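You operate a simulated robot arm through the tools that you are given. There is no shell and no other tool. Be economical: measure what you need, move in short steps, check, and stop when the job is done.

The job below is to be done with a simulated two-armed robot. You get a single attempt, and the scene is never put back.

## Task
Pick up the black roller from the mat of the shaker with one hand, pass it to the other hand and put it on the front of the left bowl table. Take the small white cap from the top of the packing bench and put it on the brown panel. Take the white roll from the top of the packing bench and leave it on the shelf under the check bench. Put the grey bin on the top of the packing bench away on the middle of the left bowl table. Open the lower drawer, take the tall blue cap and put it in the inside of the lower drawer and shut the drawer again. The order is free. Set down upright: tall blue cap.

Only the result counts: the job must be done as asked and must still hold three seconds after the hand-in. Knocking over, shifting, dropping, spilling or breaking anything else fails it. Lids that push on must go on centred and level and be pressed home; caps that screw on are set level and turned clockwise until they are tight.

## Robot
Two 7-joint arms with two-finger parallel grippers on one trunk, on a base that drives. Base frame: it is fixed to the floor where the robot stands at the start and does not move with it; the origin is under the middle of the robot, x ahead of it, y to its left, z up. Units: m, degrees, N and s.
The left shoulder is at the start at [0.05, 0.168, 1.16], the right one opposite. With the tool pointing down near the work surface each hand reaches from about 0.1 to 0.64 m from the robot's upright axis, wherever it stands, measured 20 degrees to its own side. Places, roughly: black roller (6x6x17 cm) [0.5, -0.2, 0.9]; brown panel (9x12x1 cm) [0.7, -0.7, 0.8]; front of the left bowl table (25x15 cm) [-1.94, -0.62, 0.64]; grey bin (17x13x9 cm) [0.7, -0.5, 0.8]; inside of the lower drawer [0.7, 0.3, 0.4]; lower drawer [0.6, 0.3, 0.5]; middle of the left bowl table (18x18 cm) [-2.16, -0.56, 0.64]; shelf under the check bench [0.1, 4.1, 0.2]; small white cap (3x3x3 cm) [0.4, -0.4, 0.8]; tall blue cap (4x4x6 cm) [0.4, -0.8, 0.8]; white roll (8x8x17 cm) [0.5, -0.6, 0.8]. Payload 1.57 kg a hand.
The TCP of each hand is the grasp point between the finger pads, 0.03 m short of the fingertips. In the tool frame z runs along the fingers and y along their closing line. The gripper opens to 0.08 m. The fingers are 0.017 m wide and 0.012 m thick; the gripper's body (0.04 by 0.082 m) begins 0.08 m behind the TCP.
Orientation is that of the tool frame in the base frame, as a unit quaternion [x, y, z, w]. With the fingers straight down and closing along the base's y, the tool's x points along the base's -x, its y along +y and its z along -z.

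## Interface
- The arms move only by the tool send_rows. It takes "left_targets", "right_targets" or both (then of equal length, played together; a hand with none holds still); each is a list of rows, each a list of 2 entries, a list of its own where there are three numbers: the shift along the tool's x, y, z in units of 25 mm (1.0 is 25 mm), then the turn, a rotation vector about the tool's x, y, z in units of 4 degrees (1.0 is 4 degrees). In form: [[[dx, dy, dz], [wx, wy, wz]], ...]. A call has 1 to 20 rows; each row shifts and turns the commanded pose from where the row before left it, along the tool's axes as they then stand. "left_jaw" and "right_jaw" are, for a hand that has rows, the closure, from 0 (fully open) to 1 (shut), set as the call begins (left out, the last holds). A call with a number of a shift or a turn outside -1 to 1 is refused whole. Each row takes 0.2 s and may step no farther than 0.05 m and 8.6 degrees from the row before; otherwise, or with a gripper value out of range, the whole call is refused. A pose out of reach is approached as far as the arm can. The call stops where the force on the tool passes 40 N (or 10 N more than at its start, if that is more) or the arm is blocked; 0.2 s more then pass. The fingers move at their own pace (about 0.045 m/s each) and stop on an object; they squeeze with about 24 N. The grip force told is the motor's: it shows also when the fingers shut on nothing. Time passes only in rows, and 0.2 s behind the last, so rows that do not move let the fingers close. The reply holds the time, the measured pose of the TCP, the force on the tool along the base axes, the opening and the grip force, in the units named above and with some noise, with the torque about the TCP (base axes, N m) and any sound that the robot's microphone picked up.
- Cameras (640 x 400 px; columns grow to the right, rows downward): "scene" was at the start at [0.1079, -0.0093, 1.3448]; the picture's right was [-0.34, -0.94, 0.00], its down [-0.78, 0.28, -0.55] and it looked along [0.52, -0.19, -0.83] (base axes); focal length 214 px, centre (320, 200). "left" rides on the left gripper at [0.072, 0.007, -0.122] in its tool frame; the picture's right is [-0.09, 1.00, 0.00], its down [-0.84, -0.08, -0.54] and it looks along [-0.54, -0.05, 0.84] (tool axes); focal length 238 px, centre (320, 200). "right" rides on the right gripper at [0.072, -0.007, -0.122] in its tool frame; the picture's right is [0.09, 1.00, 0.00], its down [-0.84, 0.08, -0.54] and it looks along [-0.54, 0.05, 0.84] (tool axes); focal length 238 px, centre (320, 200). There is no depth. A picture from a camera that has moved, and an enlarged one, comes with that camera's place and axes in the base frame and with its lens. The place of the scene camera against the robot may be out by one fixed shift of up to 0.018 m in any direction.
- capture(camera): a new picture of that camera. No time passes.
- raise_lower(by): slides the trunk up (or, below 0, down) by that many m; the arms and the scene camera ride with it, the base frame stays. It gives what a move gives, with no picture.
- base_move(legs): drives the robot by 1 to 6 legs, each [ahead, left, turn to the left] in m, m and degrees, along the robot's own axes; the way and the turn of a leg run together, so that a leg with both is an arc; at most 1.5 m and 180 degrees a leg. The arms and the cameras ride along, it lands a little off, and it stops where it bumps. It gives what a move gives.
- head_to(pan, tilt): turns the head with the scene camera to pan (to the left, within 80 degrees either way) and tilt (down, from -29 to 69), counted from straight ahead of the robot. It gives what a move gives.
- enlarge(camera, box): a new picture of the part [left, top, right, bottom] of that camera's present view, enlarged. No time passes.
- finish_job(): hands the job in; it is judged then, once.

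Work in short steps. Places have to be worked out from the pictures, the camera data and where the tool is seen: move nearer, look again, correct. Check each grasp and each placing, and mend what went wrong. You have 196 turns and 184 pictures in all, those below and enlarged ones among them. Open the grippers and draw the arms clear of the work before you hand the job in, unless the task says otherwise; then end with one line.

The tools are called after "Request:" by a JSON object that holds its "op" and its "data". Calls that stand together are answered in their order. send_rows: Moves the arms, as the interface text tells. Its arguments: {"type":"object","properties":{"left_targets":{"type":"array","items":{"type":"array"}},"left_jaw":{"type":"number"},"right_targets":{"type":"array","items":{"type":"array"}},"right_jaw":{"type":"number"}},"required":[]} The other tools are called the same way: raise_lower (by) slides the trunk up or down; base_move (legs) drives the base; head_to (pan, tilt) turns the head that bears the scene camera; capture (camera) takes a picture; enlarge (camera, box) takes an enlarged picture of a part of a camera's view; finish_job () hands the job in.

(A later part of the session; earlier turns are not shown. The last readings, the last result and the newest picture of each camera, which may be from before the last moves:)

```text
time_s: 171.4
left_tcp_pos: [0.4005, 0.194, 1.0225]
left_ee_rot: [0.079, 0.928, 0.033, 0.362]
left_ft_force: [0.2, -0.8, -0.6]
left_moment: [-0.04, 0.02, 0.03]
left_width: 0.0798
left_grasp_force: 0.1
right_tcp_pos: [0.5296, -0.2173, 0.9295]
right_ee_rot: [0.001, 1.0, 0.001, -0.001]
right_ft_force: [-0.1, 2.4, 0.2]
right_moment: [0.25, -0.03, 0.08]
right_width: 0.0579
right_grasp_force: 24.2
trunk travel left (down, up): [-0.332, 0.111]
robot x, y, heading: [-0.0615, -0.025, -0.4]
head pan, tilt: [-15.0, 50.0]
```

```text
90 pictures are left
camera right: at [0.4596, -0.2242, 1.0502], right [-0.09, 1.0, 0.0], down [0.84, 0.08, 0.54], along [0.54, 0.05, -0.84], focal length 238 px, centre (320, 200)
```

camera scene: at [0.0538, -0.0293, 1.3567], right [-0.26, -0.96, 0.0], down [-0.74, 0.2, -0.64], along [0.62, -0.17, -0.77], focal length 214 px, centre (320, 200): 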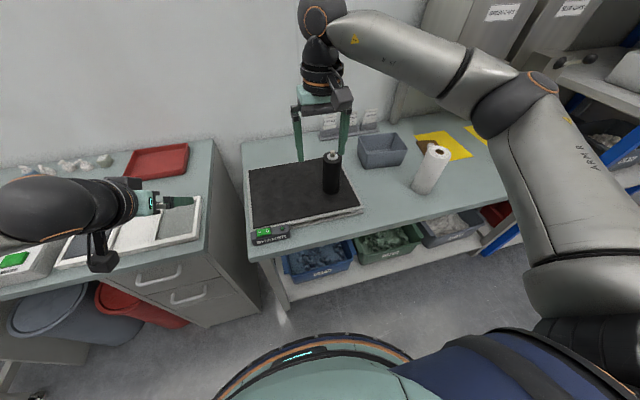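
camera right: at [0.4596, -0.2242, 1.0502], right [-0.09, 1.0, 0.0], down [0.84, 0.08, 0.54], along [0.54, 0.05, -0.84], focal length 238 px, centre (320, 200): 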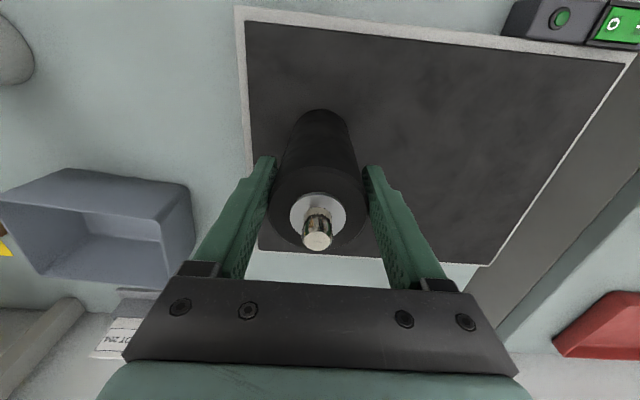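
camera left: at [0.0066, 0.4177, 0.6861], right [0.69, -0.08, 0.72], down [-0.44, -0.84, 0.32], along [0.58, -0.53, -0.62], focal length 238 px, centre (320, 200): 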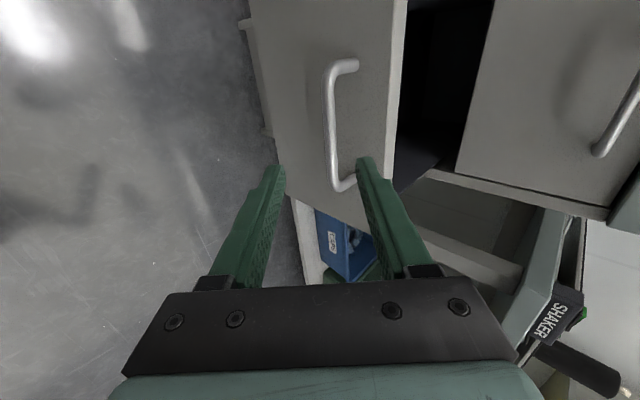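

The roller is gripped (57.9 mm). I lift it and bring it in front of the robot for the hand-over, while the left hand pitches a bit further forward.

Request:
{"op": "send_rows", "data": {"right_targets": [[[0, 0, -1], [0, 0, 0]], [[0, 0, -1], [0, 0, 0]], [[0, 0, -1], [0, 0, 0]], [[0, 0, -1], [0, 0, 0]], [[0, 0, -1], [0, 0, 0]], [[0, 0, -0.4], [0, 0, 0]], [[0.3, 0.94, 0], [0, 0, 0]], [[0.3, 0.94, 0], [0, 0, 0]], [[0.3, 0.94, 0], [0, 0, 0]], [[0.3, 0.94, 0], [0, 0, 0]], [[0.3, 0.94, 0], [0, 0, 0]], [[0.3, 0.94, 0], [0, 0, 0]], [[0.3, 0.94, 0], [0, 0, 0]], [[0.3, 0.94, 0], [0, 0, 0]]], "left_targets": [[[0, 0, 0], [0, 0, -1]], [[0, 0, 0], [0, 0, -1]], [[0, 0, 0], [0, 0, -0.5]], [[0, 0, 0], [0, -1, 0]], [[0, 0, 0], [0, -1, 0]], [[0, 0, 0], [0, -1, 0]], [[0, 0, 0], [0, 0, 0]], [[0, 0, 0], [0, 0, 0]], [[0, 0, 0], [0, 0, 0]], [[0, 0, 0], [0, 0, 0]], [[0, 0, 0], [0, 0, 0]], [[0, 0, 0], [0, 0, 0]], [[0, 0, 0], [0, 0, 0]], [[0, 0, 0], [0, 0, 0]]]}}

Request:
{"op": "capture", "data": {"camera": "left"}}

Request:
{"op": "capture", "data": {"camera": "scene"}}

```text
time_s: 174.4
left_tcp_pos: [0.401, 0.1947, 1.0219]
left_ee_rot: [-0.001, 0.889, 0.002, 0.458]
left_ft_force: [-1.0, 0.3, -0.1]
left_moment: [-0.02, 0.01, -0.01]
left_width: 0.0799
left_grasp_force: 0.1
right_tcp_pos: [0.47, -0.0296, 1.0655]
right_ee_rot: [0.0, 1.0, 0.001, -0.001]
right_ft_force: [-0.1, 0.5, -3.5]
right_moment: [0.04, 0.03, 0.02]
right_width: 0.0579
right_grasp_force: 24.5
trunk travel left (down, up): [-0.332, 0.111]
robot x, y, heading: [-0.0599, -0.0229, -0.0]
head pan, tilt: [-15.0, 50.0]
```

```text
89 pictures are left
camera left: at [0.26, 0.1998, 1.0338], right [0.05, 1.0, 0.08], down [0.04, -0.08, 1.0], along [1.0, -0.05, -0.05], focal length 238 px, centre (320, 200)
```

left: 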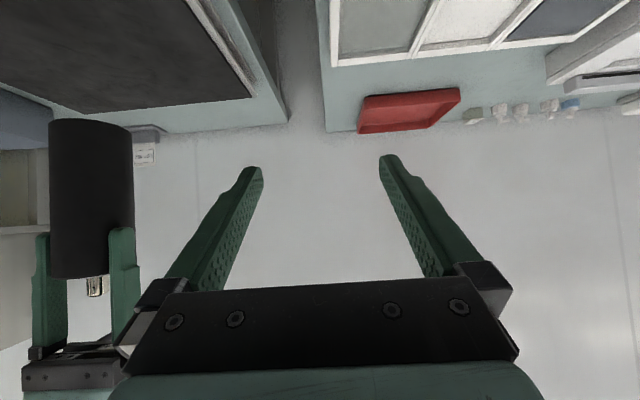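

```text
88 pictures are left
camera scene: at [0.0541, -0.0288, 1.3566], right [-0.26, -0.96, 0.0], down [-0.74, 0.2, -0.64], along [0.62, -0.17, -0.77], focal length 214 px, centre (320, 200)
```

scene: 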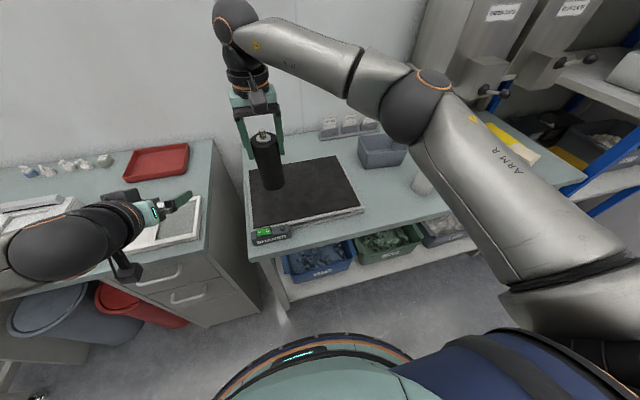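

The roller hangs vertically, and its lower 8 cm is free. I bring the left hand in front of it at pre-grasp.

Request:
{"op": "send_rows", "data": {"left_targets": [[[-0.056, -0.9, -0.3], [0, 0, 0]], [[-0.056, -0.9, -0.3], [0, 0, 0]], [[-0.056, -0.9, -0.143], [0, 0, 0]], [[-0.056, -0.9, -0.143], [0, 0, 0]], [[-0.056, -0.9, -0.143], [0, 0, 0]], [[-0.056, -0.9, -0.143], [0, 0, 0]], [[-0.056, -0.9, -0.143], [0, 0, 0]], [[-0.056, -0.9, -0.1], [0, 0, 0]], [[-0.056, -0.9, 0], [0, 0, 0]], [[-0.056, -0.9, 0], [0, 0, 0]]]}}

Request:
{"op": "capture", "data": {"camera": "left"}}

Request:
{"op": "capture", "data": {"camera": "scene"}}

```text
time_s: 176.6
left_tcp_pos: [0.3816, -0.0308, 1.0534]
left_ee_rot: [-0.001, 0.889, 0.002, 0.458]
left_ft_force: [1.0, 0.2, -0.4]
left_moment: [0.03, 0.03, 0.02]
left_width: 0.0799
left_grasp_force: 0.0
right_tcp_pos: [0.47, -0.0296, 1.0644]
right_ee_rot: [0.001, 1.0, 0.001, 0.0]
right_ft_force: [-0.7, 0.1, -2.7]
right_moment: [0.01, 0.01, 0.01]
right_width: 0.0578
right_grasp_force: 24.6
trunk travel left (down, up): [-0.332, 0.111]
robot x, y, heading: [-0.0621, -0.0212, 0.1]
head pan, tilt: [-15.0, 50.0]
```

```text
87 pictures are left
camera left: at [0.2413, -0.0251, 1.0657], right [0.05, 1.0, 0.08], down [0.05, -0.08, 1.0], along [1.0, -0.05, -0.05], focal length 238 px, centre (320, 200)
```

left: 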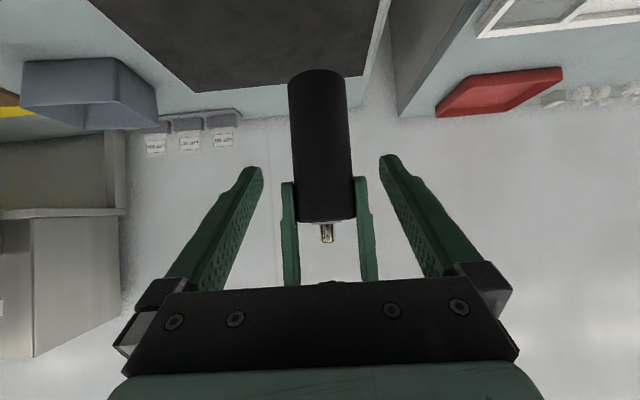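

```text
86 pictures are left
camera scene: at [0.0542, -0.0296, 1.3566], right [-0.26, -0.96, 0.0], down [-0.74, 0.2, -0.64], along [0.62, -0.17, -0.77], focal length 214 px, centre (320, 200)
```

scene: 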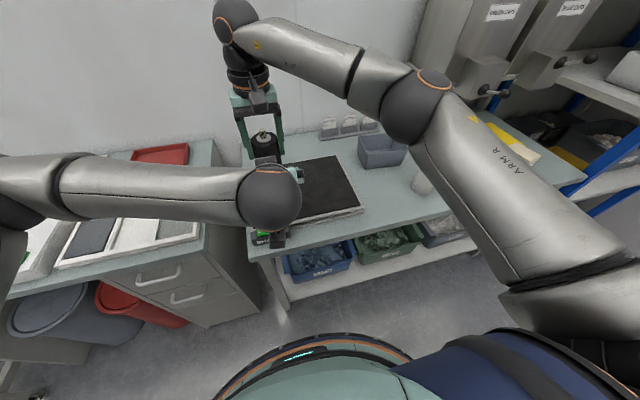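

Alignment is good. I advance 11 cm along the tool axis and check.

Request:
{"op": "send_rows", "data": {"left_targets": [[[0, 0.02, 0.88], [0, 0, 0]], [[0, 0.02, 0.88], [0, 0, 0]], [[0, 0, 0.88], [0, 0, 0]], [[0, 0, 0.88], [0, 0, 0]], [[0, 0, 0.84], [0, 0, 0]]]}}

Request:
{"op": "capture", "data": {"camera": "left"}}

```text
time_s: 177.8
left_tcp_pos: [0.4713, -0.0296, 0.9888]
left_ee_rot: [0.0, 0.889, 0.001, 0.458]
left_ft_force: [0.5, 0.4, 0.2]
left_moment: [0.01, 0.01, -0.04]
left_width: 0.0799
left_grasp_force: 0.0
right_tcp_pos: [0.4711, -0.0302, 1.064]
right_ee_rot: [0.001, 1.0, 0.001, -0.001]
right_ft_force: [0.0, -0.2, -3.5]
right_moment: [-0.01, 0.08, -0.03]
right_width: 0.0578
right_grasp_force: 24.3
trunk travel left (down, up): [-0.332, 0.111]
robot x, y, heading: [-0.0603, -0.0228, -0.3]
head pan, tilt: [-15.0, 50.0]
```

```text
85 pictures are left
camera left: at [0.3301, -0.0233, 1.0009], right [0.05, 1.0, 0.08], down [0.04, -0.08, 1.0], along [1.0, -0.05, -0.05], focal length 238 px, centre (320, 200)
```

left: 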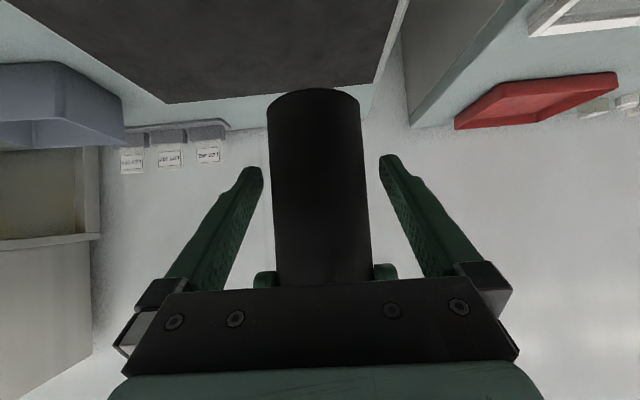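

The roller is between the left fingers. I close the left hand, then open the right and lift it off.

Request:
{"op": "send_rows", "data": {"left_targets": [[[0, 0, 0], [0, 0, 0]], [[0, 0, 0], [0, 0, 0]], [[0, 0, 0], [0, 0, 0]], [[0, 0, 0], [0, 0, 0]]], "left_jaw": 1}}

Request:
{"op": "send_rows", "data": {"right_targets": [[[0, 0, 0], [0, 0, 0]], [[0, 0, 0], [0, 0, 0]], [[0, 0, 0], [0, 0, 0]], [[0, 0, -0.5], [0, 0, 0]], [[0, 0, -1], [0, 0, 0]], [[0, 0, -1], [0, 0, 0]], [[0, 0, -1], [0, 0, 0]], [[0, -0.5, -1], [0, 0, 0]]], "right_jaw": 0}}

Request:
{"op": "capture", "data": {"camera": "left"}}

Request:
{"op": "capture", "data": {"camera": "scene"}}

```text
time_s: 178.8
left_tcp_pos: [0.4704, -0.03, 0.9898]
left_ee_rot: [0.001, 0.889, 0.0, 0.458]
left_ft_force: [2.5, -3.1, 0.1]
left_moment: [-0.14, -0.03, -0.13]
left_width: 0.0579
left_grasp_force: 23.4
right_tcp_pos: [0.471, -0.0302, 1.0652]
right_ee_rot: [0.001, 1.0, 0.002, -0.001]
right_ft_force: [-3.3, 3.9, -1.9]
right_moment: [0.39, 0.23, 0.11]
right_width: 0.0576
right_grasp_force: 23.9
trunk travel left (down, up): [-0.332, 0.111]
robot x, y, heading: [-0.0629, -0.0217, -0.1]
head pan, tilt: [-15.0, 50.0]
```

```text
time_s: 180.6
left_tcp_pos: [0.4709, -0.0307, 0.9891]
left_ee_rot: [0.0, 0.889, 0.001, 0.458]
left_ft_force: [1.0, 0.1, 0.4]
left_moment: [0.02, 0.01, -0.01]
left_width: 0.0579
left_grasp_force: 24.1
right_tcp_pos: [0.4695, -0.042, 1.1762]
right_ee_rot: [0.0, 1.0, 0.001, 0.0]
right_ft_force: [0.7, -0.2, -0.1]
right_moment: [-0.02, 0.02, 0.0]
right_width: 0.0799
right_grasp_force: 0.0
trunk travel left (down, up): [-0.332, 0.111]
robot x, y, heading: [-0.0588, -0.0223, -0.4]
head pan, tilt: [-15.0, 50.0]
```

```text
84 pictures are left
camera left: at [0.3295, -0.0235, 1.001], right [0.05, 1.0, 0.08], down [0.04, -0.08, 1.0], along [1.0, -0.05, -0.05], focal length 238 px, centre (320, 200)
```

left: 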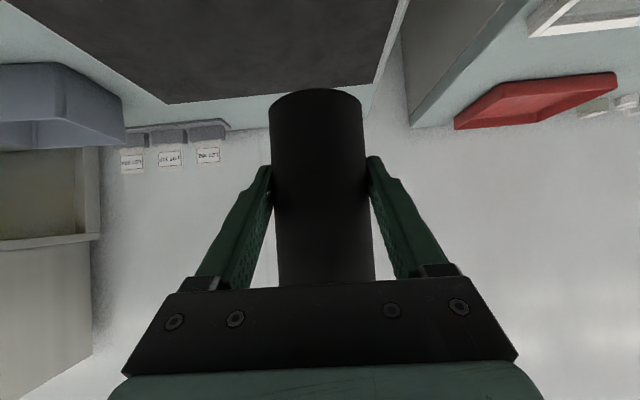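

```text
83 pictures are left
camera scene: at [0.054, -0.0294, 1.3566], right [-0.26, -0.96, 0.0], down [-0.74, 0.2, -0.64], along [0.62, -0.17, -0.77], focal length 214 px, centre (320, 200)
```

scene: 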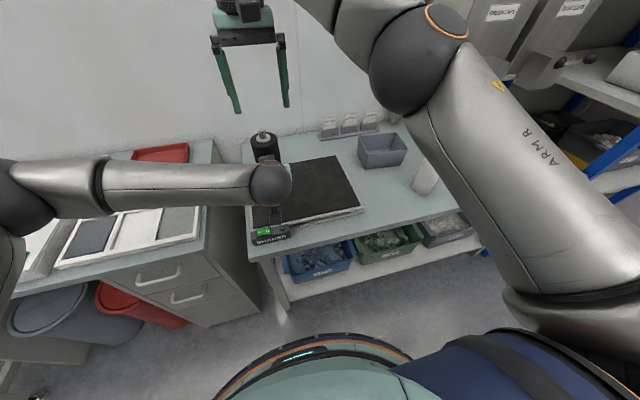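

The hand-over worked: the left hand holds the roller. Next the right hand takes the bin, whose left wall runs at about y -0.375, x 0.62–0.75. I shift the left hand left and drive into reach.

Request:
{"op": "send_rows", "data": {"left_targets": [[[-0.2, 1, -0.2], [0, 0, 0]], [[-0.2, 1, -0.2], [0, 0, 0]], [[-0.2, 1, -0.2], [0, 0, 0]], [[-0.2, 1, -0.2], [0, 0, 0]], [[-0.2, 1, -0.2], [0, 0, 0]]], "right_targets": [[[0, -1, 0], [0, 0, 0]], [[0, -1, 0], [0, 0, 0]], [[0, -1, 0], [0, 0, 0]], [[0, -1, 0], [0, 0, 0]], [[0, -1, 0], [0, 0, 0]]]}}

Request:
{"op": "base_move", "data": {"legs": [[0.13, -0.18, 0]]}}

Request:
{"op": "capture", "data": {"camera": "right"}}

Request:
{"op": "capture", "data": {"camera": "scene"}}

```text
time_s: 181.8
left_tcp_pos: [0.4637, 0.0948, 1.0269]
left_ee_rot: [0.0, 0.889, 0.001, 0.458]
left_ft_force: [-0.6, 0.6, -3.1]
left_moment: [-0.03, 0.06, 0.02]
left_width: 0.0579
left_grasp_force: 24.4
right_tcp_pos: [0.4722, -0.1693, 1.1744]
right_ee_rot: [0.0, 1.0, 0.001, -0.001]
right_ft_force: [0.5, 0.2, -0.3]
right_moment: [0.01, 0.05, 0.0]
right_width: 0.0802
right_grasp_force: 0.1
trunk travel left (down, up): [-0.332, 0.111]
robot x, y, heading: [-0.0584, -0.0262, -0.1]
head pan, tilt: [-15.0, 50.0]
```

```text
time_s: 184.1
left_tcp_pos: [0.5924, -0.0917, 1.0259]
left_ee_rot: [0.001, 0.889, 0.001, 0.457]
left_ft_force: [-0.3, -0.5, -4.4]
left_moment: [0.0, 0.01, 0.01]
left_width: 0.0573
left_grasp_force: 23.5
right_tcp_pos: [0.6011, -0.354, 1.1751]
right_ee_rot: [0.001, 1.0, 0.001, -0.001]
right_ft_force: [-0.7, 0.0, 1.8]
right_moment: [0.0, 0.0, 0.04]
right_width: 0.0798
right_grasp_force: 0.1
trunk travel left (down, up): [-0.332, 0.111]
robot x, y, heading: [0.0664, -0.2053, -0.4]
head pan, tilt: [-15.0, 50.0]
```

```text
82 pictures are left
camera right: at [0.5302, -0.3603, 1.2956], right [-0.09, 1.0, 0.0], down [0.84, 0.07, 0.54], along [0.54, 0.05, -0.84], focal length 238 px, centre (320, 200)
```

right: 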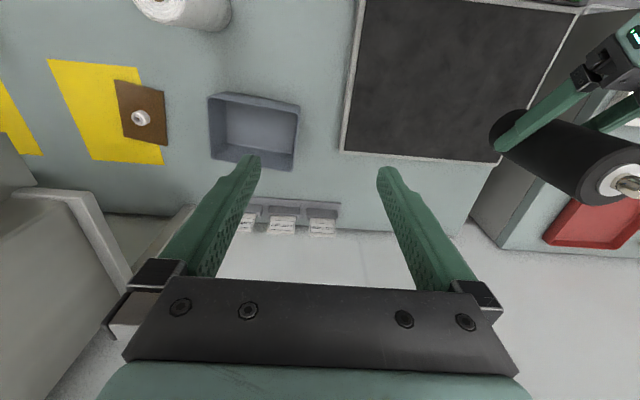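

```text
81 pictures are left
camera scene: at [0.1829, -0.2152, 1.3566], right [-0.26, -0.96, 0.0], down [-0.74, 0.2, -0.64], along [0.62, -0.17, -0.77], focal length 214 px, centre (320, 200)
```

scene: 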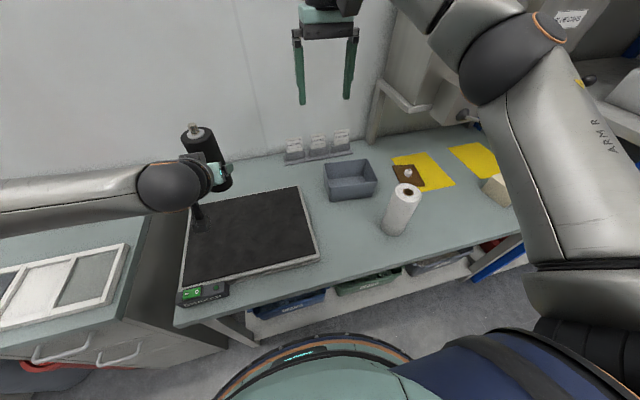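

The bin rim's left wall is at y≈-0.39, x 0.62–0.74. I lower the trunk 6 cm, tilt the right hand 16° forward for reach, and come down to just above the wall's middle.

Request:
{"op": "raise_lower", "data": {"by": -0.06}}

Request:
{"op": "send_rows", "data": {"right_targets": [[[0, 0, 0], [0, -1, 0]], [[0, 0, 0], [0, -1, 0]], [[0, 0, 0], [0, -1, 0]], [[0, 0, 0], [0, -1, 0]], [[-0.14, -0.18, 0.95], [0, 0, 0]], [[-0.14, -0.18, 0.95], [0, 0, 0]], [[-0.14, -0.18, 0.95], [0, 0, 0]], [[-0.14, -0.18, 0.95], [0, 0, 0]], [[-0.14, -0.18, 0.95], [0, 0, 0]], [[-0.14, -0.18, 0.95], [0, 0, 0]], [[-0.14, -0.18, 0.95], [0, 0, 0]], [[-0.14, -0.18, 0.95], [0, 0, 0]]]}}

Request:
{"op": "capture", "data": {"camera": "right"}}

Request:
{"op": "enlarge", "data": {"camera": "scene", "box": [260, 90, 420, 190]}}

```text
time_s: 185.1
left_tcp_pos: [0.5918, -0.0916, 0.9661]
left_ee_rot: [0.0, 0.889, 0.001, 0.458]
left_ft_force: [-0.2, -0.2, -2.9]
left_moment: [0.02, 0.05, -0.02]
left_width: 0.0578
left_grasp_force: 23.4
right_tcp_pos: [0.5995, -0.3541, 1.1155]
right_ee_rot: [0.002, 1.0, 0.001, -0.001]
right_ft_force: [0.9, 1.0, 0.7]
right_moment: [0.0, 0.0, -0.01]
right_width: 0.0798
right_grasp_force: 0.1
trunk travel left (down, up): [-0.272, 0.171]
robot x, y, heading: [0.0655, -0.2074, -0.4]
head pan, tilt: [-15.0, 50.0]
```

```text
time_s: 187.7
left_tcp_pos: [0.5924, -0.0922, 0.9652]
left_ee_rot: [0.0, 0.889, 0.002, 0.458]
left_ft_force: [0.3, 0.3, -2.7]
left_moment: [-0.03, 0.05, 0.0]
left_width: 0.0576
left_grasp_force: 23.7
right_tcp_pos: [0.6791, -0.3898, 0.9397]
right_ee_rot: [0.001, 0.99, 0.001, 0.138]
right_ft_force: [0.5, 0.5, -0.5]
right_moment: [0.01, -0.01, 0.03]
right_width: 0.08
right_grasp_force: 0.0
trunk travel left (down, up): [-0.272, 0.171]
robot x, y, heading: [0.0667, -0.2095, -0.3]
head pan, tilt: [-15.0, 50.0]
```

```text
80 pictures are left
camera right: at [0.5784, -0.3959, 1.0369], right [-0.09, 1.0, -0.02], down [0.66, 0.07, 0.75], along [0.75, 0.05, -0.66], focal length 238 px, centre (320, 200)
```

right: 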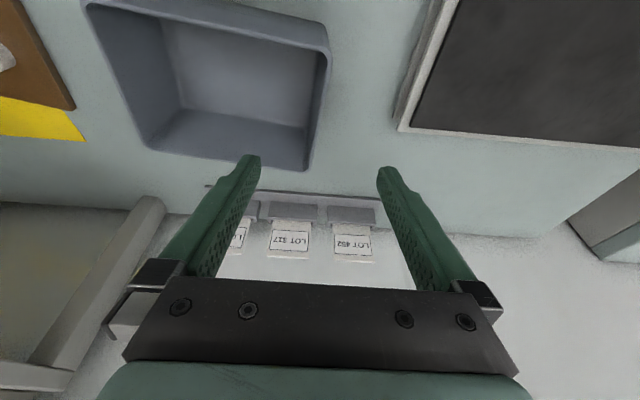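

```text
4.00 times, centred on (340, 140) of scene
camera zoom: at [0.1829, -0.215, 1.2966], right [-0.26, -0.96, 0.0], down [-0.74, 0.2, -0.64], along [0.62, -0.17, -0.77], focal length 858 px, centre (240, 440)
```

zoom: 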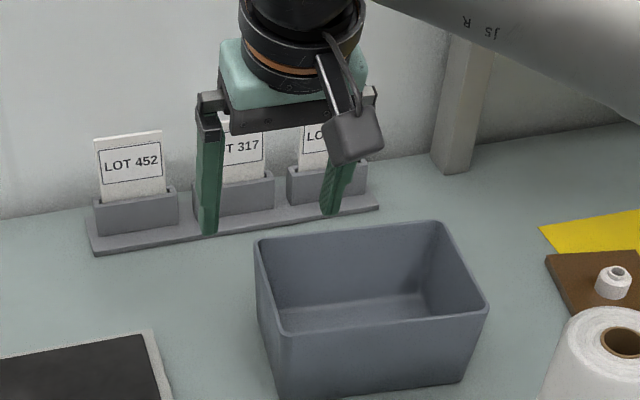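

The wall is at y≈-0.394 between the open fingers. I descend vertically 10 cm and close on the wall.

Request:
{"op": "send_rows", "data": {"right_targets": [[[0.232, -0.04, 0.807], [0, 0, 0]], [[0.232, -0.04, 0.807], [0, 0, 0]], [[0.232, -0.04, 0.807], [0, 0, 0]], [[0.232, -0.04, 0.807], [0, 0, 0]], [[0.232, -0.04, 0.807], [0, 0, 0]]]}}

Request:
{"op": "capture", "data": {"camera": "right"}}

Request:
{"op": "enlarge", "data": {"camera": "scene", "box": [260, 110, 420, 210]}}

```text
time_s: 188.9
left_tcp_pos: [0.5916, -0.0918, 0.9646]
left_ee_rot: [0.001, 0.889, 0.0, 0.457]
left_ft_force: [0.3, 0.1, -3.2]
left_moment: [-0.03, 0.06, 0.0]
left_width: 0.0577
left_grasp_force: 24.2
right_tcp_pos: [0.6784, -0.3946, 0.8361]
right_ee_rot: [0.001, 0.99, 0.001, 0.138]
right_ft_force: [0.1, -0.4, 0.4]
right_moment: [0.02, 0.02, -0.01]
right_width: 0.0799
right_grasp_force: 0.1
trunk travel left (down, up): [-0.272, 0.171]
robot x, y, heading: [0.0664, -0.2039, -0.4]
head pan, tilt: [-15.0, 50.0]
```

```text
78 pictures are left
camera right: at [0.5778, -0.4006, 0.9319], right [-0.09, 1.0, -0.02], down [0.66, 0.07, 0.75], along [0.75, 0.05, -0.66], focal length 238 px, centre (320, 200)
```

right: 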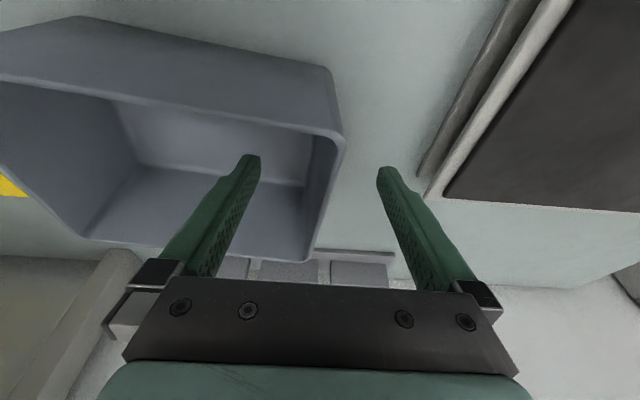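

```text
4.00 times, centred on (340, 160) of scene
camera zoom: at [0.1828, -0.215, 1.2966], right [-0.26, -0.96, 0.0], down [-0.74, 0.2, -0.64], along [0.62, -0.17, -0.77], focal length 858 px, centre (240, 360)
```

zoom: 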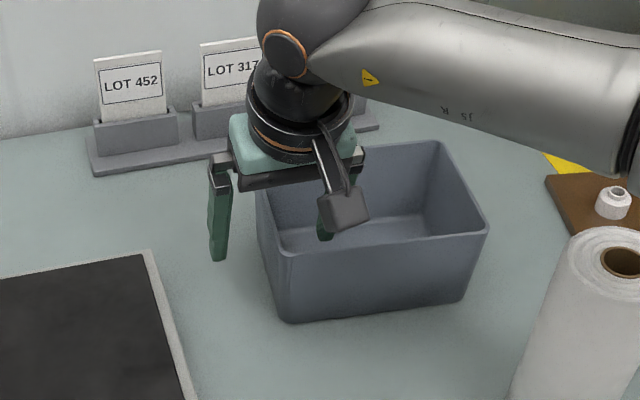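

The wall is straddled. I go 1.5 cm deeper, close and lift.

Request:
{"op": "send_rows", "data": {"right_targets": [[[0.16, 0.05, 0.55], [0, 0, 0]], [[0, 0, 0], [0, 0, 0]]]}}

Request:
{"op": "send_rows", "data": {"right_targets": [[[0, 0, 0], [0, 0, 0]], [[0, 0, 0], [0, 0, 0]], [[0, 0, 0], [0, 0, 0]], [[0, 0, 0], [0, 0, 0]], [[0, 0, 0], [0, 0, 0]], [[0, 0, 0], [0, 0, 0]]], "right_jaw": 1}}

Request:
{"op": "send_rows", "data": {"right_targets": [[[-0.14, 0, -0.48], [0, 0, 0]], [[-0.14, 0, -0.48], [0, 0, 0]], [[-0.14, 0, -0.48], [0, 0, 0]], [[-0.14, 0, -0.48], [0, 0, 0]], [[0, 0, 0], [0, 0, 0]]]}}

Request:
{"op": "capture", "data": {"camera": "scene"}}

```text
time_s: 189.5
left_tcp_pos: [0.5924, -0.0915, 0.9648]
left_ee_rot: [0.001, 0.889, 0.001, 0.458]
left_ft_force: [0.1, 0.1, -3.9]
left_moment: [0.03, 0.04, -0.02]
left_width: 0.0577
left_grasp_force: 24.1
right_tcp_pos: [0.6788, -0.3934, 0.8213]
right_ee_rot: [0.002, 0.99, 0.0, 0.138]
right_ft_force: [-0.3, 0.2, 0.0]
right_moment: [-0.01, 0.01, 0.0]
right_width: 0.0802
right_grasp_force: 0.2
trunk travel left (down, up): [-0.272, 0.171]
robot x, y, heading: [0.066, -0.2068, -0.4]
head pan, tilt: [-15.0, 50.0]
```

```text
time_s: 190.9
left_tcp_pos: [0.5915, -0.0908, 0.9656]
left_ee_rot: [0.0, 0.889, 0.001, 0.458]
left_ft_force: [-0.6, 0.5, -4.2]
left_moment: [-0.01, 0.07, -0.06]
left_width: 0.0578
left_grasp_force: 24.3
right_tcp_pos: [0.6795, -0.3939, 0.8221]
right_ee_rot: [0.002, 0.99, 0.001, 0.14]
right_ft_force: [-1.5, -1.2, 6.4]
right_moment: [-1.32, -0.3, -0.24]
right_width: 0.0047
right_grasp_force: 24.0
trunk travel left (down, up): [-0.272, 0.171]
robot x, y, heading: [0.0696, -0.2088, -0.3]
head pan, tilt: [-15.0, 50.0]
```

```text
time_s: 192.1
left_tcp_pos: [0.5921, -0.0915, 0.9649]
left_ee_rot: [0.001, 0.889, 0.001, 0.458]
left_ft_force: [0.9, -0.6, -3.0]
left_moment: [-0.01, 0.04, 0.02]
left_width: 0.0579
left_grasp_force: 24.0
right_tcp_pos: [0.6802, -0.3929, 0.8703]
right_ee_rot: [0.001, 0.991, 0.0, 0.137]
right_ft_force: [0.1, -0.6, -1.6]
right_moment: [0.11, 0.06, -0.04]
right_width: 0.0038
right_grasp_force: 24.1
trunk travel left (down, up): [-0.272, 0.171]
robot x, y, heading: [0.0705, -0.2094, -0.5]
head pan, tilt: [-15.0, 50.0]
```

```text
76 pictures are left
camera scene: at [0.1829, -0.215, 1.2966], right [-0.26, -0.96, 0.0], down [-0.74, 0.2, -0.64], along [0.62, -0.17, -0.77], focal length 214 px, centre (320, 200)
```

scene: 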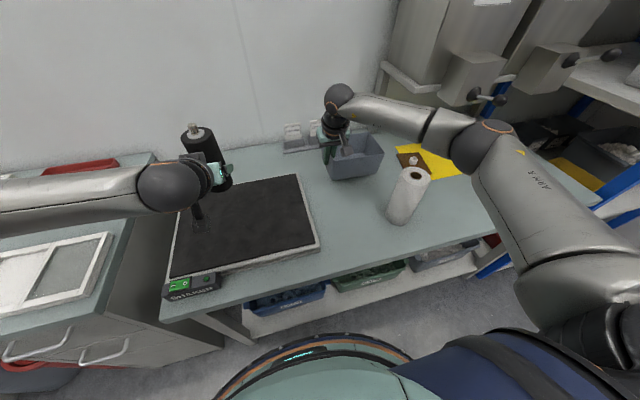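

The bin is lifted (about 2 N) and looks level. I raise it well above the roll, then back away from the bench.

Request:
{"op": "send_rows", "data": {"right_targets": [[[0, 0, -1], [0, 0, 0]], [[0, 0, -1], [0, 0, 0]], [[0, 0, -1], [0, 0, 0]], [[0, 0, -1], [0, 0, 0]], [[0, 0, -1], [0, 0, 0]]]}}

Request:
{"op": "raise_lower", "data": {"by": 0.12}}

Request:
{"op": "base_move", "data": {"legs": [[-0.27, 0, 0]]}}

Request:
{"op": "head_to", "data": {"pan": -80, "tilt": 20}}

Request:
{"op": "capture", "data": {"camera": "scene"}}

```text
time_s: 193.3
left_tcp_pos: [0.5904, -0.0915, 0.9658]
left_ee_rot: [0.0, 0.889, 0.001, 0.458]
left_ft_force: [-0.5, 0.9, -3.8]
left_moment: [0.03, 0.06, 0.0]
left_width: 0.0578
left_grasp_force: 24.3
right_tcp_pos: [0.6453, -0.3933, 0.9921]
right_ee_rot: [0.002, 0.99, 0.0, 0.139]
right_ft_force: [0.0, 0.4, -1.8]
right_moment: [0.12, 0.02, -0.03]
right_width: 0.0035
right_grasp_force: 24.1
trunk travel left (down, up): [-0.272, 0.171]
robot x, y, heading: [0.0667, -0.2123, -0.6]
head pan, tilt: [-15.0, 50.0]
```

```text
time_s: 194.8
left_tcp_pos: [0.5912, -0.092, 1.0859]
left_ee_rot: [0.001, 0.889, 0.0, 0.457]
left_ft_force: [-0.4, -1.5, -4.0]
left_moment: [-0.02, 0.02, 0.01]
left_width: 0.058
left_grasp_force: 24.0
right_tcp_pos: [0.646, -0.3942, 1.1104]
right_ee_rot: [0.002, 0.99, 0.001, 0.138]
right_ft_force: [-0.8, -0.2, -2.2]
right_moment: [0.12, 0.0, 0.0]
right_width: 0.004
right_grasp_force: 24.4
trunk travel left (down, up): [-0.392, 0.051]
robot x, y, heading: [0.0661, -0.2114, -0.5]
head pan, tilt: [-15.0, 50.0]
```

```text
time_s: 196.7
left_tcp_pos: [0.3232, -0.0898, 1.0853]
left_ee_rot: [-0.001, 0.889, 0.002, 0.458]
left_ft_force: [-0.2, -0.2, -4.2]
left_moment: [0.0, 0.02, 0.0]
left_width: 0.0577
left_grasp_force: 23.7
right_tcp_pos: [0.3779, -0.3909, 1.1101]
right_ee_rot: [0.001, 0.99, 0.0, 0.139]
right_ft_force: [-0.4, 1.1, -1.8]
right_moment: [0.1, 0.02, 0.01]
right_width: 0.0037
right_grasp_force: 24.1
trunk travel left (down, up): [-0.392, 0.051]
robot x, y, heading: [-0.1957, -0.2088, -0.3]
head pan, tilt: [-15.0, 50.0]
```

```text
time_s: 198.0
left_tcp_pos: [0.3239, -0.0888, 1.0851]
left_ee_rot: [0.0, 0.889, 0.001, 0.457]
left_ft_force: [-0.2, -0.4, -4.2]
left_moment: [0.02, 0.08, 0.04]
left_width: 0.0578
left_grasp_force: 24.2
right_tcp_pos: [0.3787, -0.3912, 1.1106]
right_ee_rot: [0.001, 0.99, 0.001, 0.138]
right_ft_force: [-1.0, -0.4, -2.1]
right_moment: [0.16, 0.0, -0.02]
right_width: 0.0037
right_grasp_force: 23.9
trunk travel left (down, up): [-0.392, 0.051]
robot x, y, heading: [-0.2006, -0.207, -0.3]
head pan, tilt: [-80.0, 20.0]
```

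```text
75 pictures are left
camera scene: at [-0.1433, -0.2851, 1.4622], right [-0.99, -0.17, 0.0], down [-0.06, 0.34, -0.94], along [0.16, -0.93, -0.34], focal length 214 px, centre (320, 200)
```

scene: 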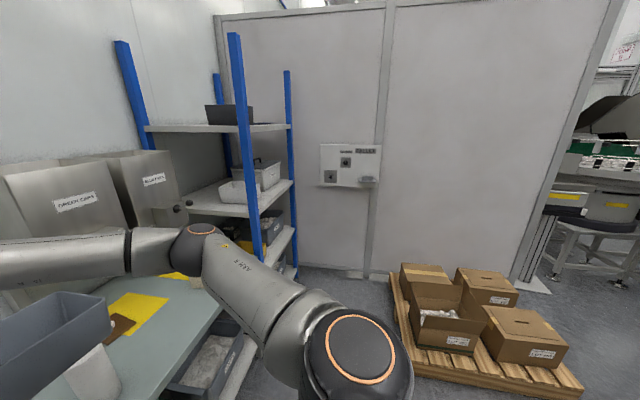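

I shift right and turn 90° to the right (towards the open side) to see the way to the bowl table.

Request:
{"op": "base_move", "data": {"legs": [[0, -0.2, 0], [0, 0, -90]]}}

Request:
{"op": "head_to", "data": {"pan": -60, "tilt": 25}}

Request:
{"op": "capture", "data": {"camera": "scene"}}

```text
time_s: 204.2
left_tcp_pos: [-0.0894, -0.9294, 1.0845]
left_ee_rot: [0.631, 0.627, -0.323, 0.323]
left_ft_force: [0.3, -0.5, -3.4]
left_moment: [0.05, 0.0, 0.03]
left_width: 0.0576
left_grasp_force: 23.7
right_tcp_pos: [-0.3913, -0.981, 1.1104]
right_ee_rot: [0.704, 0.697, -0.098, 0.098]
right_ft_force: [-0.3, 0.1, -2.7]
right_moment: [0.0, -0.13, 0.02]
right_width: 0.0037
right_grasp_force: 23.5
trunk travel left (down, up): [-0.392, 0.051]
robot x, y, heading: [-0.2026, -0.4045, -90.8]
head pan, tilt: [-80.0, 20.0]
```

```text
time_s: 205.0
left_tcp_pos: [-0.0889, -0.9293, 1.0837]
left_ee_rot: [0.632, 0.626, -0.324, 0.322]
left_ft_force: [0.2, 0.0, -3.5]
left_moment: [0.05, -0.03, 0.0]
left_width: 0.0578
left_grasp_force: 24.6
right_tcp_pos: [-0.3905, -0.9823, 1.1111]
right_ee_rot: [0.704, 0.697, -0.097, 0.098]
right_ft_force: [0.1, 0.9, -1.3]
right_moment: [0.06, -0.14, 0.05]
right_width: 0.0037
right_grasp_force: 24.4
trunk travel left (down, up): [-0.392, 0.051]
robot x, y, heading: [-0.1995, -0.4053, -90.5]
head pan, tilt: [-60.0, 25.0]
```

```text
74 pictures are left
camera scene: at [-0.2814, -0.4747, 1.4541], right [-0.49, 0.87, 0.0], down [0.37, 0.21, -0.91], along [-0.79, -0.44, -0.42], focal length 214 px, centre (320, 200)
```

scene: 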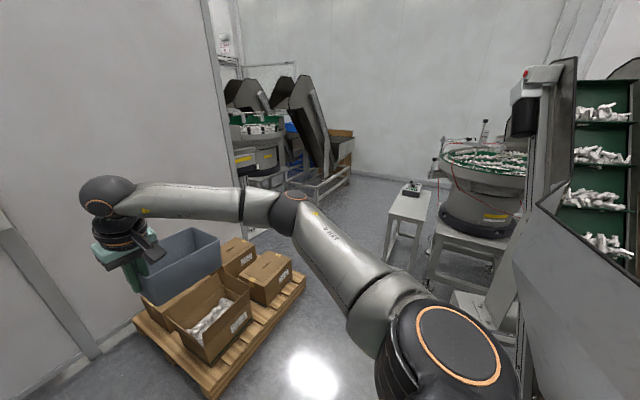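

The small white table at the picture's centre-right matches the left bowl table, and the corridor runs along y≈-0.8. I drive there: ahead 0.4 m, turn right 90°, then ahead.

Request:
{"op": "base_move", "data": {"legs": [[0.4, 0, 0], [0, 0, -89.5], [0.6, 0, 0]]}}

Request:
{"op": "head_to", "data": {"pan": -10, "tilt": 30}}

Request:
{"op": "capture", "data": {"camera": "scene"}}

```text
time_s: 214.3
left_tcp_pos: [-1.3298, -0.9269, 1.0841]
left_ee_rot: [0.889, 0.004, -0.458, 0.003]
left_ft_force: [-0.5, 0.3, -3.5]
left_moment: [-0.05, -0.06, 0.01]
left_width: 0.0576
left_grasp_force: 24.3
right_tcp_pos: [-1.3886, -0.6262, 1.1098]
right_ee_rot: [0.99, 0.004, -0.139, 0.002]
right_ft_force: [0.6, -1.0, -2.5]
right_moment: [-0.11, -0.07, -0.01]
right_width: 0.0036
right_grasp_force: 24.4
trunk travel left (down, up): [-0.392, 0.051]
robot x, y, heading: [-0.8057, -0.8006, -179.5]
head pan, tilt: [-60.0, 25.0]
```

```text
time_s: 215.5
left_tcp_pos: [-1.3298, -0.9275, 1.0856]
left_ee_rot: [0.889, 0.005, -0.458, 0.004]
left_ft_force: [-0.5, 0.7, -3.8]
left_moment: [0.04, -0.03, 0.01]
left_width: 0.0579
left_grasp_force: 24.2
right_tcp_pos: [-1.3877, -0.6262, 1.1094]
right_ee_rot: [0.99, 0.004, -0.138, 0.002]
right_ft_force: [-0.7, -0.8, -1.4]
right_moment: [-0.11, -0.07, 0.0]
right_width: 0.0036
right_grasp_force: 23.8
trunk travel left (down, up): [-0.392, 0.051]
robot x, y, heading: [-0.8065, -0.8065, -179.8]
head pan, tilt: [-10.0, 30.0]
```

```text
73 pictures are left
camera scene: at [-0.9346, -0.7751, 1.4461], right [0.17, 0.99, 0.0], down [0.49, -0.08, -0.87], along [-0.85, 0.15, -0.5], focal length 214 px, centre (320, 200)
```

scene: 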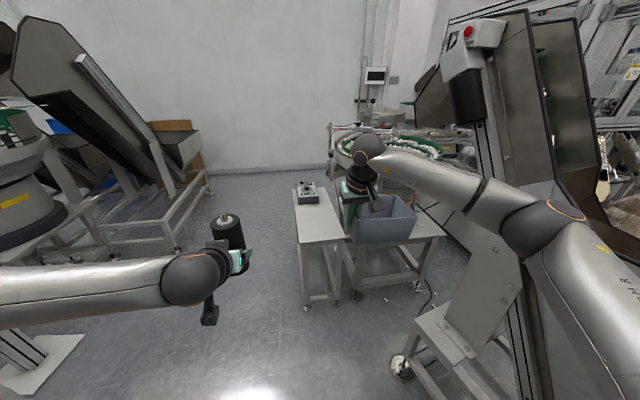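

The table top spans x -1.85 to -2.56 and y -0.71 to -0.43, with a device at its back, so the front and middle are free. I drive 0.45 m nearer and check the elbow clearance on the right.

Request:
{"op": "base_move", "data": {"legs": [[0.42, 0.03, 0]]}}

Request:
{"op": "head_to", "data": {"pan": -45, "tilt": 30}}

Request:
{"op": "capture", "data": {"camera": "scene"}}

```text
time_s: 218.1
left_tcp_pos: [-1.7519, -0.9581, 1.0847]
left_ee_rot: [0.889, 0.003, -0.457, 0.002]
left_ft_force: [0.2, 0.1, -3.0]
left_moment: [0.01, -0.01, -0.03]
left_width: 0.0575
left_grasp_force: 24.5
right_tcp_pos: [-1.8072, -0.6557, 1.112]
right_ee_rot: [0.99, 0.003, -0.139, 0.002]
right_ft_force: [-0.1, 0.2, -2.8]
right_moment: [-0.13, -0.02, -0.02]
right_width: 0.0039
right_grasp_force: 23.5
trunk travel left (down, up): [-0.392, 0.051]
robot x, y, heading: [-1.2254, -0.8372, -179.9]
head pan, tilt: [-10.0, 30.0]
```

```text
time_s: 219.1
left_tcp_pos: [-1.752, -0.9585, 1.0851]
left_ee_rot: [0.889, 0.003, -0.457, 0.003]
left_ft_force: [0.9, 0.2, -3.2]
left_moment: [0.04, -0.04, 0.01]
left_width: 0.0575
left_grasp_force: 24.4
right_tcp_pos: [-1.8079, -0.6569, 1.1104]
right_ee_rot: [0.99, 0.003, -0.138, 0.001]
right_ft_force: [0.1, 0.2, -2.9]
right_moment: [-0.13, -0.01, 0.0]
right_width: 0.0035
right_grasp_force: 24.4
trunk travel left (down, up): [-0.392, 0.051]
robot x, y, heading: [-1.2289, -0.8356, -179.7]
head pan, tilt: [-45.0, 30.0]
```

```text
72 pictures are left
camera scene: at [-1.3309, -0.7587, 1.4461], right [0.7, 0.71, 0.0], down [0.36, -0.35, -0.87], along [-0.61, 0.61, -0.5], focal length 214 px, centre (320, 200)
```

scene: 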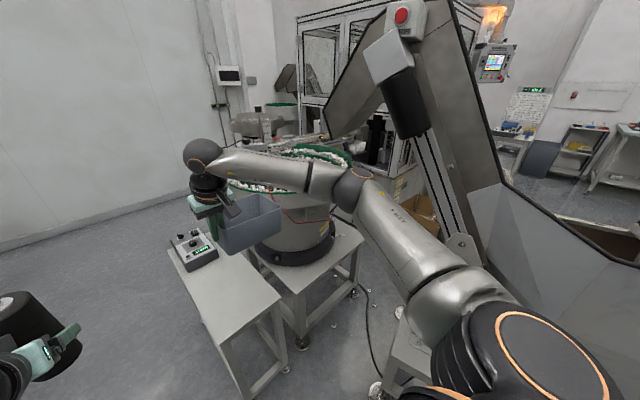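

The bowl (rim about y -0.4 to 0.4) is near the right elbow, so I approach the table diagonally from its front-left corner, where both base and elbow stay clear.

Request:
{"op": "base_move", "data": {"legs": [[0.33, 0.09, -12]]}}

Request:
{"op": "head_to", "data": {"pan": -20, "tilt": 45}}

Request:
{"op": "capture", "data": {"camera": "scene"}}

Request:
{"op": "capture", "data": {"camera": "right"}}

```text
time_s: 221.3
left_tcp_pos: [-2.1022, -0.9016, 1.0858]
left_ee_rot: [0.885, -0.091, -0.455, -0.045]
left_ft_force: [0.0, -0.4, -3.0]
left_moment: [-0.02, -0.03, 0.0]
left_width: 0.0577
left_grasp_force: 23.5
right_tcp_pos: [-2.0925, -0.5938, 1.1112]
right_ee_rot: [0.985, -0.103, -0.137, -0.014]
right_ft_force: [2.9, -2.9, -2.1]
right_moment: [-0.15, -0.12, -0.69]
right_width: 0.0167
right_grasp_force: 23.8
trunk travel left (down, up): [-0.392, 0.051]
robot x, y, heading: [-1.5632, -0.8954, 167.8]
head pan, tilt: [-45.0, 30.0]
```

```text
time_s: 222.2
left_tcp_pos: [-2.1011, -0.9005, 1.0845]
left_ee_rot: [0.885, -0.092, -0.455, -0.046]
left_ft_force: [0.6, -0.1, -3.8]
left_moment: [-0.01, -0.03, -0.02]
left_width: 0.0579
left_grasp_force: 23.6
right_tcp_pos: [-2.0921, -0.5933, 1.1113]
right_ee_rot: [0.985, -0.104, -0.137, -0.015]
right_ft_force: [3.4, -3.2, -1.0]
right_moment: [-0.36, -0.06, -0.66]
right_width: 0.0167
right_grasp_force: 24.3
trunk travel left (down, up): [-0.392, 0.051]
robot x, y, heading: [-1.5658, -0.8941, 168.0]
head pan, tilt: [-20.0, 45.0]
```

```text
71 pictures are left
camera scene: at [-1.6705, -0.8273, 1.4236], right [0.53, 0.85, 0.0], down [0.6, -0.38, -0.71], along [-0.6, 0.38, -0.71], focal length 214 px, centre (320, 200)
```

scene: 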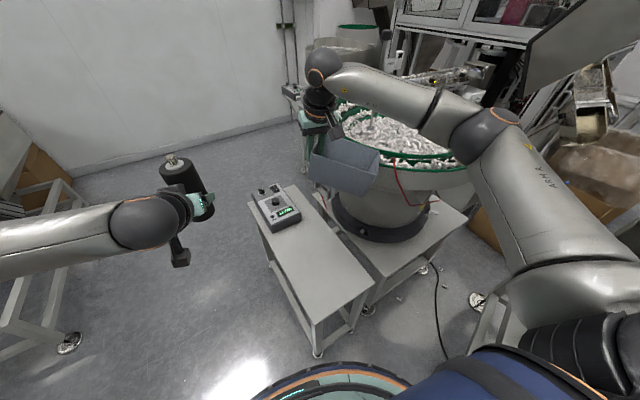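

```text
70 pictures are left
camera right: at [-1.9898, -0.608, 1.2074], right [-0.12, -0.99, -0.02], down [-0.66, 0.06, 0.75], along [-0.74, 0.11, -0.66], focal length 238 px, centre (320, 200)
```

right: 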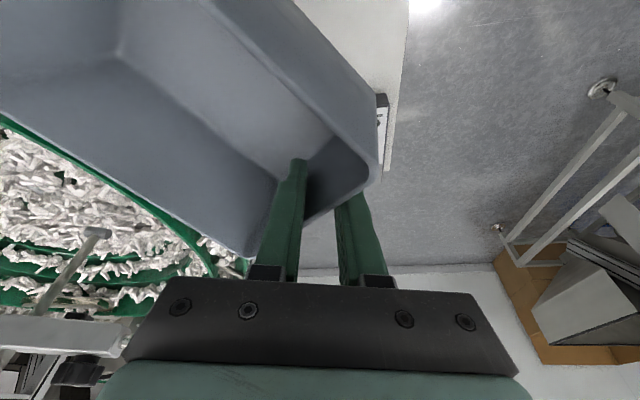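

The bin's far corner has touched the bowl rim and twisted in the grip. I move the hand away to the left and up at once and check.

Request:
{"op": "send_rows", "data": {"right_targets": [[[0.2, 0.5, -0.2], [0, 0, 0]], [[0.2, 0.6, -0.3], [0, 0, 0]], [[0.2, 0.6, -0.3], [0, 0, 0]], [[0.2, 0.6, -0.3], [0, 0, 0]]]}}

Request:
{"op": "capture", "data": {"camera": "scene"}}

Request:
{"op": "capture", "data": {"camera": "right"}}

```text
time_s: 223.2
left_tcp_pos: [-2.1025, -0.9011, 1.0851]
left_ee_rot: [0.885, -0.091, -0.455, -0.046]
left_ft_force: [0.7, -0.8, -3.5]
left_moment: [0.01, -0.02, 0.02]
left_width: 0.0575
left_grasp_force: 23.8
right_tcp_pos: [-2.0795, -0.6538, 1.131]
right_ee_rot: [0.985, -0.103, -0.138, -0.015]
right_ft_force: [0.1, 0.1, -2.0]
right_moment: [-0.14, 0.02, 0.0]
right_width: 0.0038
right_grasp_force: 23.8
trunk travel left (down, up): [-0.392, 0.051]
robot x, y, heading: [-1.5605, -0.8925, 167.8]
head pan, tilt: [-20.0, 45.0]
```

```text
69 pictures are left
camera scene: at [-1.6709, -0.8273, 1.4235], right [0.53, 0.85, 0.0], down [0.6, -0.38, -0.71], along [-0.6, 0.38, -0.71], focal length 214 px, centre (320, 200)
```

scene: 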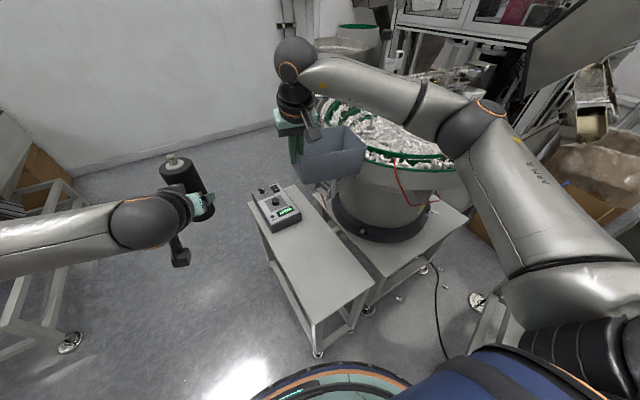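

```text
68 pictures are left
camera right: at [-1.9759, -0.6693, 1.2283], right [-0.12, -0.99, -0.03], down [-0.66, 0.06, 0.75], along [-0.74, 0.11, -0.66], focal length 238 px, centre (320, 200)
```

right: 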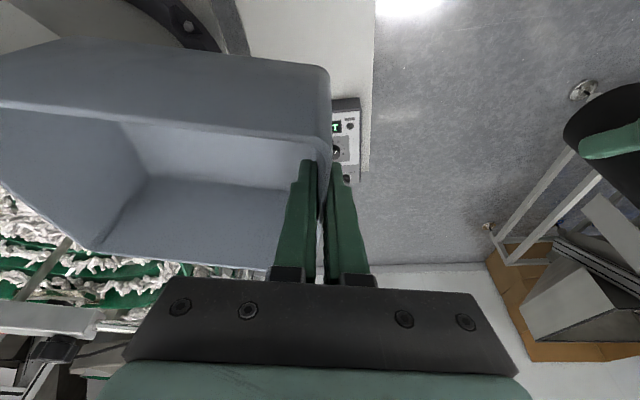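

The bin has settled back squarely in the grip (3.8 mm). I move the base 4 cm forward, square the bin with the table and bring it over the middle, keeping well left of the bowl.

Request:
{"op": "base_move", "data": {"legs": [[0.04, 0.01, 0]]}}

Request:
{"op": "send_rows", "data": {"right_targets": [[[0, 0.2, 0], [0, 0, -1]], [[0, 0.2, 0], [0, 0, -1]], [[0, 0, 0], [0, 0, -1]], [[-0.4, 0, 0.12], [0, 0, 0]], [[-0.4, 0, 0.12], [0, 0, 0]]]}}

Request:
{"op": "capture", "data": {"camera": "scene"}}

```text
time_s: 224.1
left_tcp_pos: [-2.1434, -0.9014, 1.083]
left_ee_rot: [0.886, -0.092, -0.453, -0.046]
left_ft_force: [-1.0, 0.1, -3.8]
left_moment: [-0.01, -0.04, -0.03]
left_width: 0.0576
left_grasp_force: 23.9
right_tcp_pos: [-2.1207, -0.6567, 1.1304]
right_ee_rot: [0.985, -0.104, -0.137, -0.015]
right_ft_force: [1.0, -0.8, -1.8]
right_moment: [-0.17, -0.04, 0.04]
right_width: 0.0038
right_grasp_force: 24.9
trunk travel left (down, up): [-0.392, 0.051]
robot x, y, heading: [-1.6073, -0.8929, 168.1]
head pan, tilt: [-20.0, 45.0]
```

```text
time_s: 225.3
left_tcp_pos: [-2.1423, -0.9028, 1.0858]
left_ee_rot: [0.884, -0.092, -0.455, -0.047]
left_ft_force: [0.0, 0.2, -3.2]
left_moment: [-0.03, -0.06, -0.01]
left_width: 0.0574
left_grasp_force: 24.0
right_tcp_pos: [-2.1421, -0.6678, 1.1305]
right_ee_rot: [0.99, 0.0, -0.135, -0.029]
right_ft_force: [0.1, 0.8, -1.8]
right_moment: [-0.14, -0.03, 0.0]
right_width: 0.004
right_grasp_force: 23.5
trunk travel left (down, up): [-0.392, 0.051]
robot x, y, heading: [-1.6073, -0.8963, 168.1]
head pan, tilt: [-20.0, 45.0]
```

```text
67 pictures are left
camera scene: at [-1.7122, -0.8285, 1.4235], right [0.53, 0.85, 0.0], down [0.6, -0.38, -0.71], along [-0.6, 0.38, -0.71], focal length 214 px, centre (320, 200)
```

scene: 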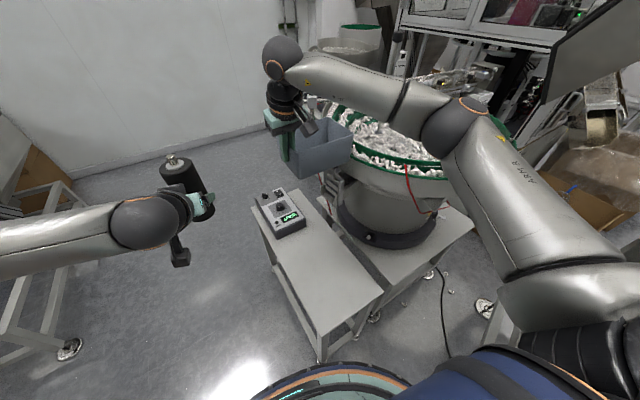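

The bin leans 3° from the yaw. I level it, shift to [-2.157, -0.645] and lower with the trunk 0.30 m.

Request:
{"op": "send_rows", "data": {"right_targets": [[[-0.3, -0.46, 0.08], [-0.41, 0, 0]], [[-0.3, -0.46, 0.08], [-0.41, 0, 0]], [[0, 0, 0], [0, 0, 0]]]}}

Request:
{"op": "raise_lower", "data": {"by": -0.25}}

Request:
{"op": "capture", "data": {"camera": "scene"}}

Request:
{"op": "capture", "data": {"camera": "right"}}

```text
time_s: 226.1
left_tcp_pos: [-2.1418, -0.9023, 1.085]
left_ee_rot: [0.885, -0.091, -0.454, -0.045]
left_ft_force: [0.9, 0.0, -3.5]
left_moment: [-0.03, -0.04, -0.01]
left_width: 0.0575
left_grasp_force: 24.0
right_tcp_pos: [-2.1587, -0.6437, 1.1313]
right_ee_rot: [0.991, 0.004, -0.135, 0.0]
right_ft_force: [0.5, 0.6, -2.1]
right_moment: [-0.12, -0.03, 0.05]
right_width: 0.0036
right_grasp_force: 23.8
trunk travel left (down, up): [-0.392, 0.051]
robot x, y, heading: [-1.6041, -0.8968, 167.9]
head pan, tilt: [-20.0, 45.0]
```

```text
time_s: 228.7
left_tcp_pos: [-2.1428, -0.9026, 0.8353]
left_ee_rot: [0.885, -0.092, -0.455, -0.046]
left_ft_force: [0.5, -0.4, -3.7]
left_moment: [0.0, -0.06, -0.04]
left_width: 0.0575
left_grasp_force: 23.7
right_tcp_pos: [-2.1571, -0.6436, 0.881]
right_ee_rot: [0.991, 0.004, -0.136, 0.0]
right_ft_force: [0.1, 0.9, -1.0]
right_moment: [-0.03, -0.02, -0.01]
right_width: 0.0
right_grasp_force: 21.0
trunk travel left (down, up): [-0.142, 0.301]
robot x, y, heading: [-1.6044, -0.8925, 167.8]
head pan, tilt: [-20.0, 45.0]
```

```text
66 pictures are left
camera scene: at [-1.7117, -0.8285, 1.1736], right [0.53, 0.85, 0.0], down [0.6, -0.38, -0.71], along [-0.6, 0.38, -0.71], focal length 214 px, centre (320, 200)
```

scene: 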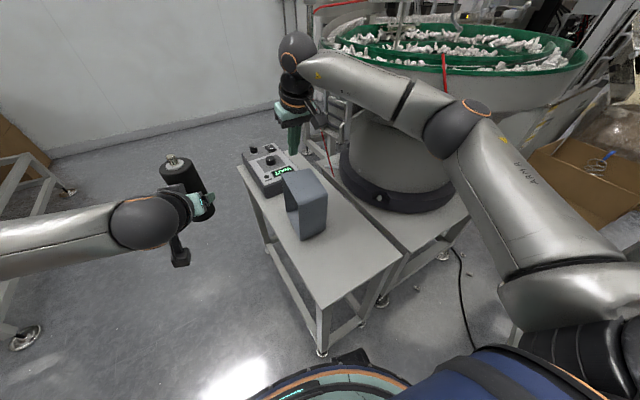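

```text
65 pictures are left
camera right: at [-2.0554, -0.6357, 0.9783], right [0.1, -0.99, -0.03], down [-0.66, -0.08, 0.75], along [-0.74, -0.05, -0.67], focal length 238 px, centre (320, 200)
```

right: 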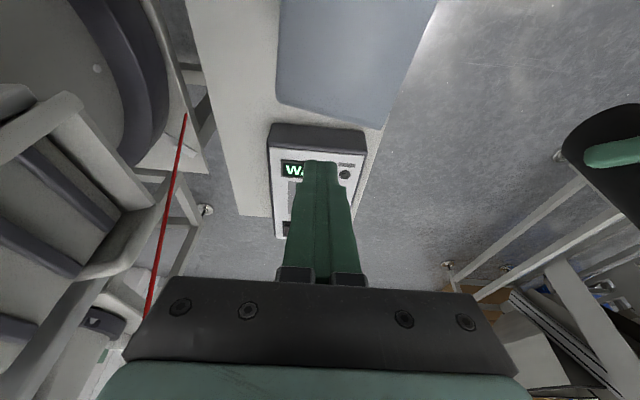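

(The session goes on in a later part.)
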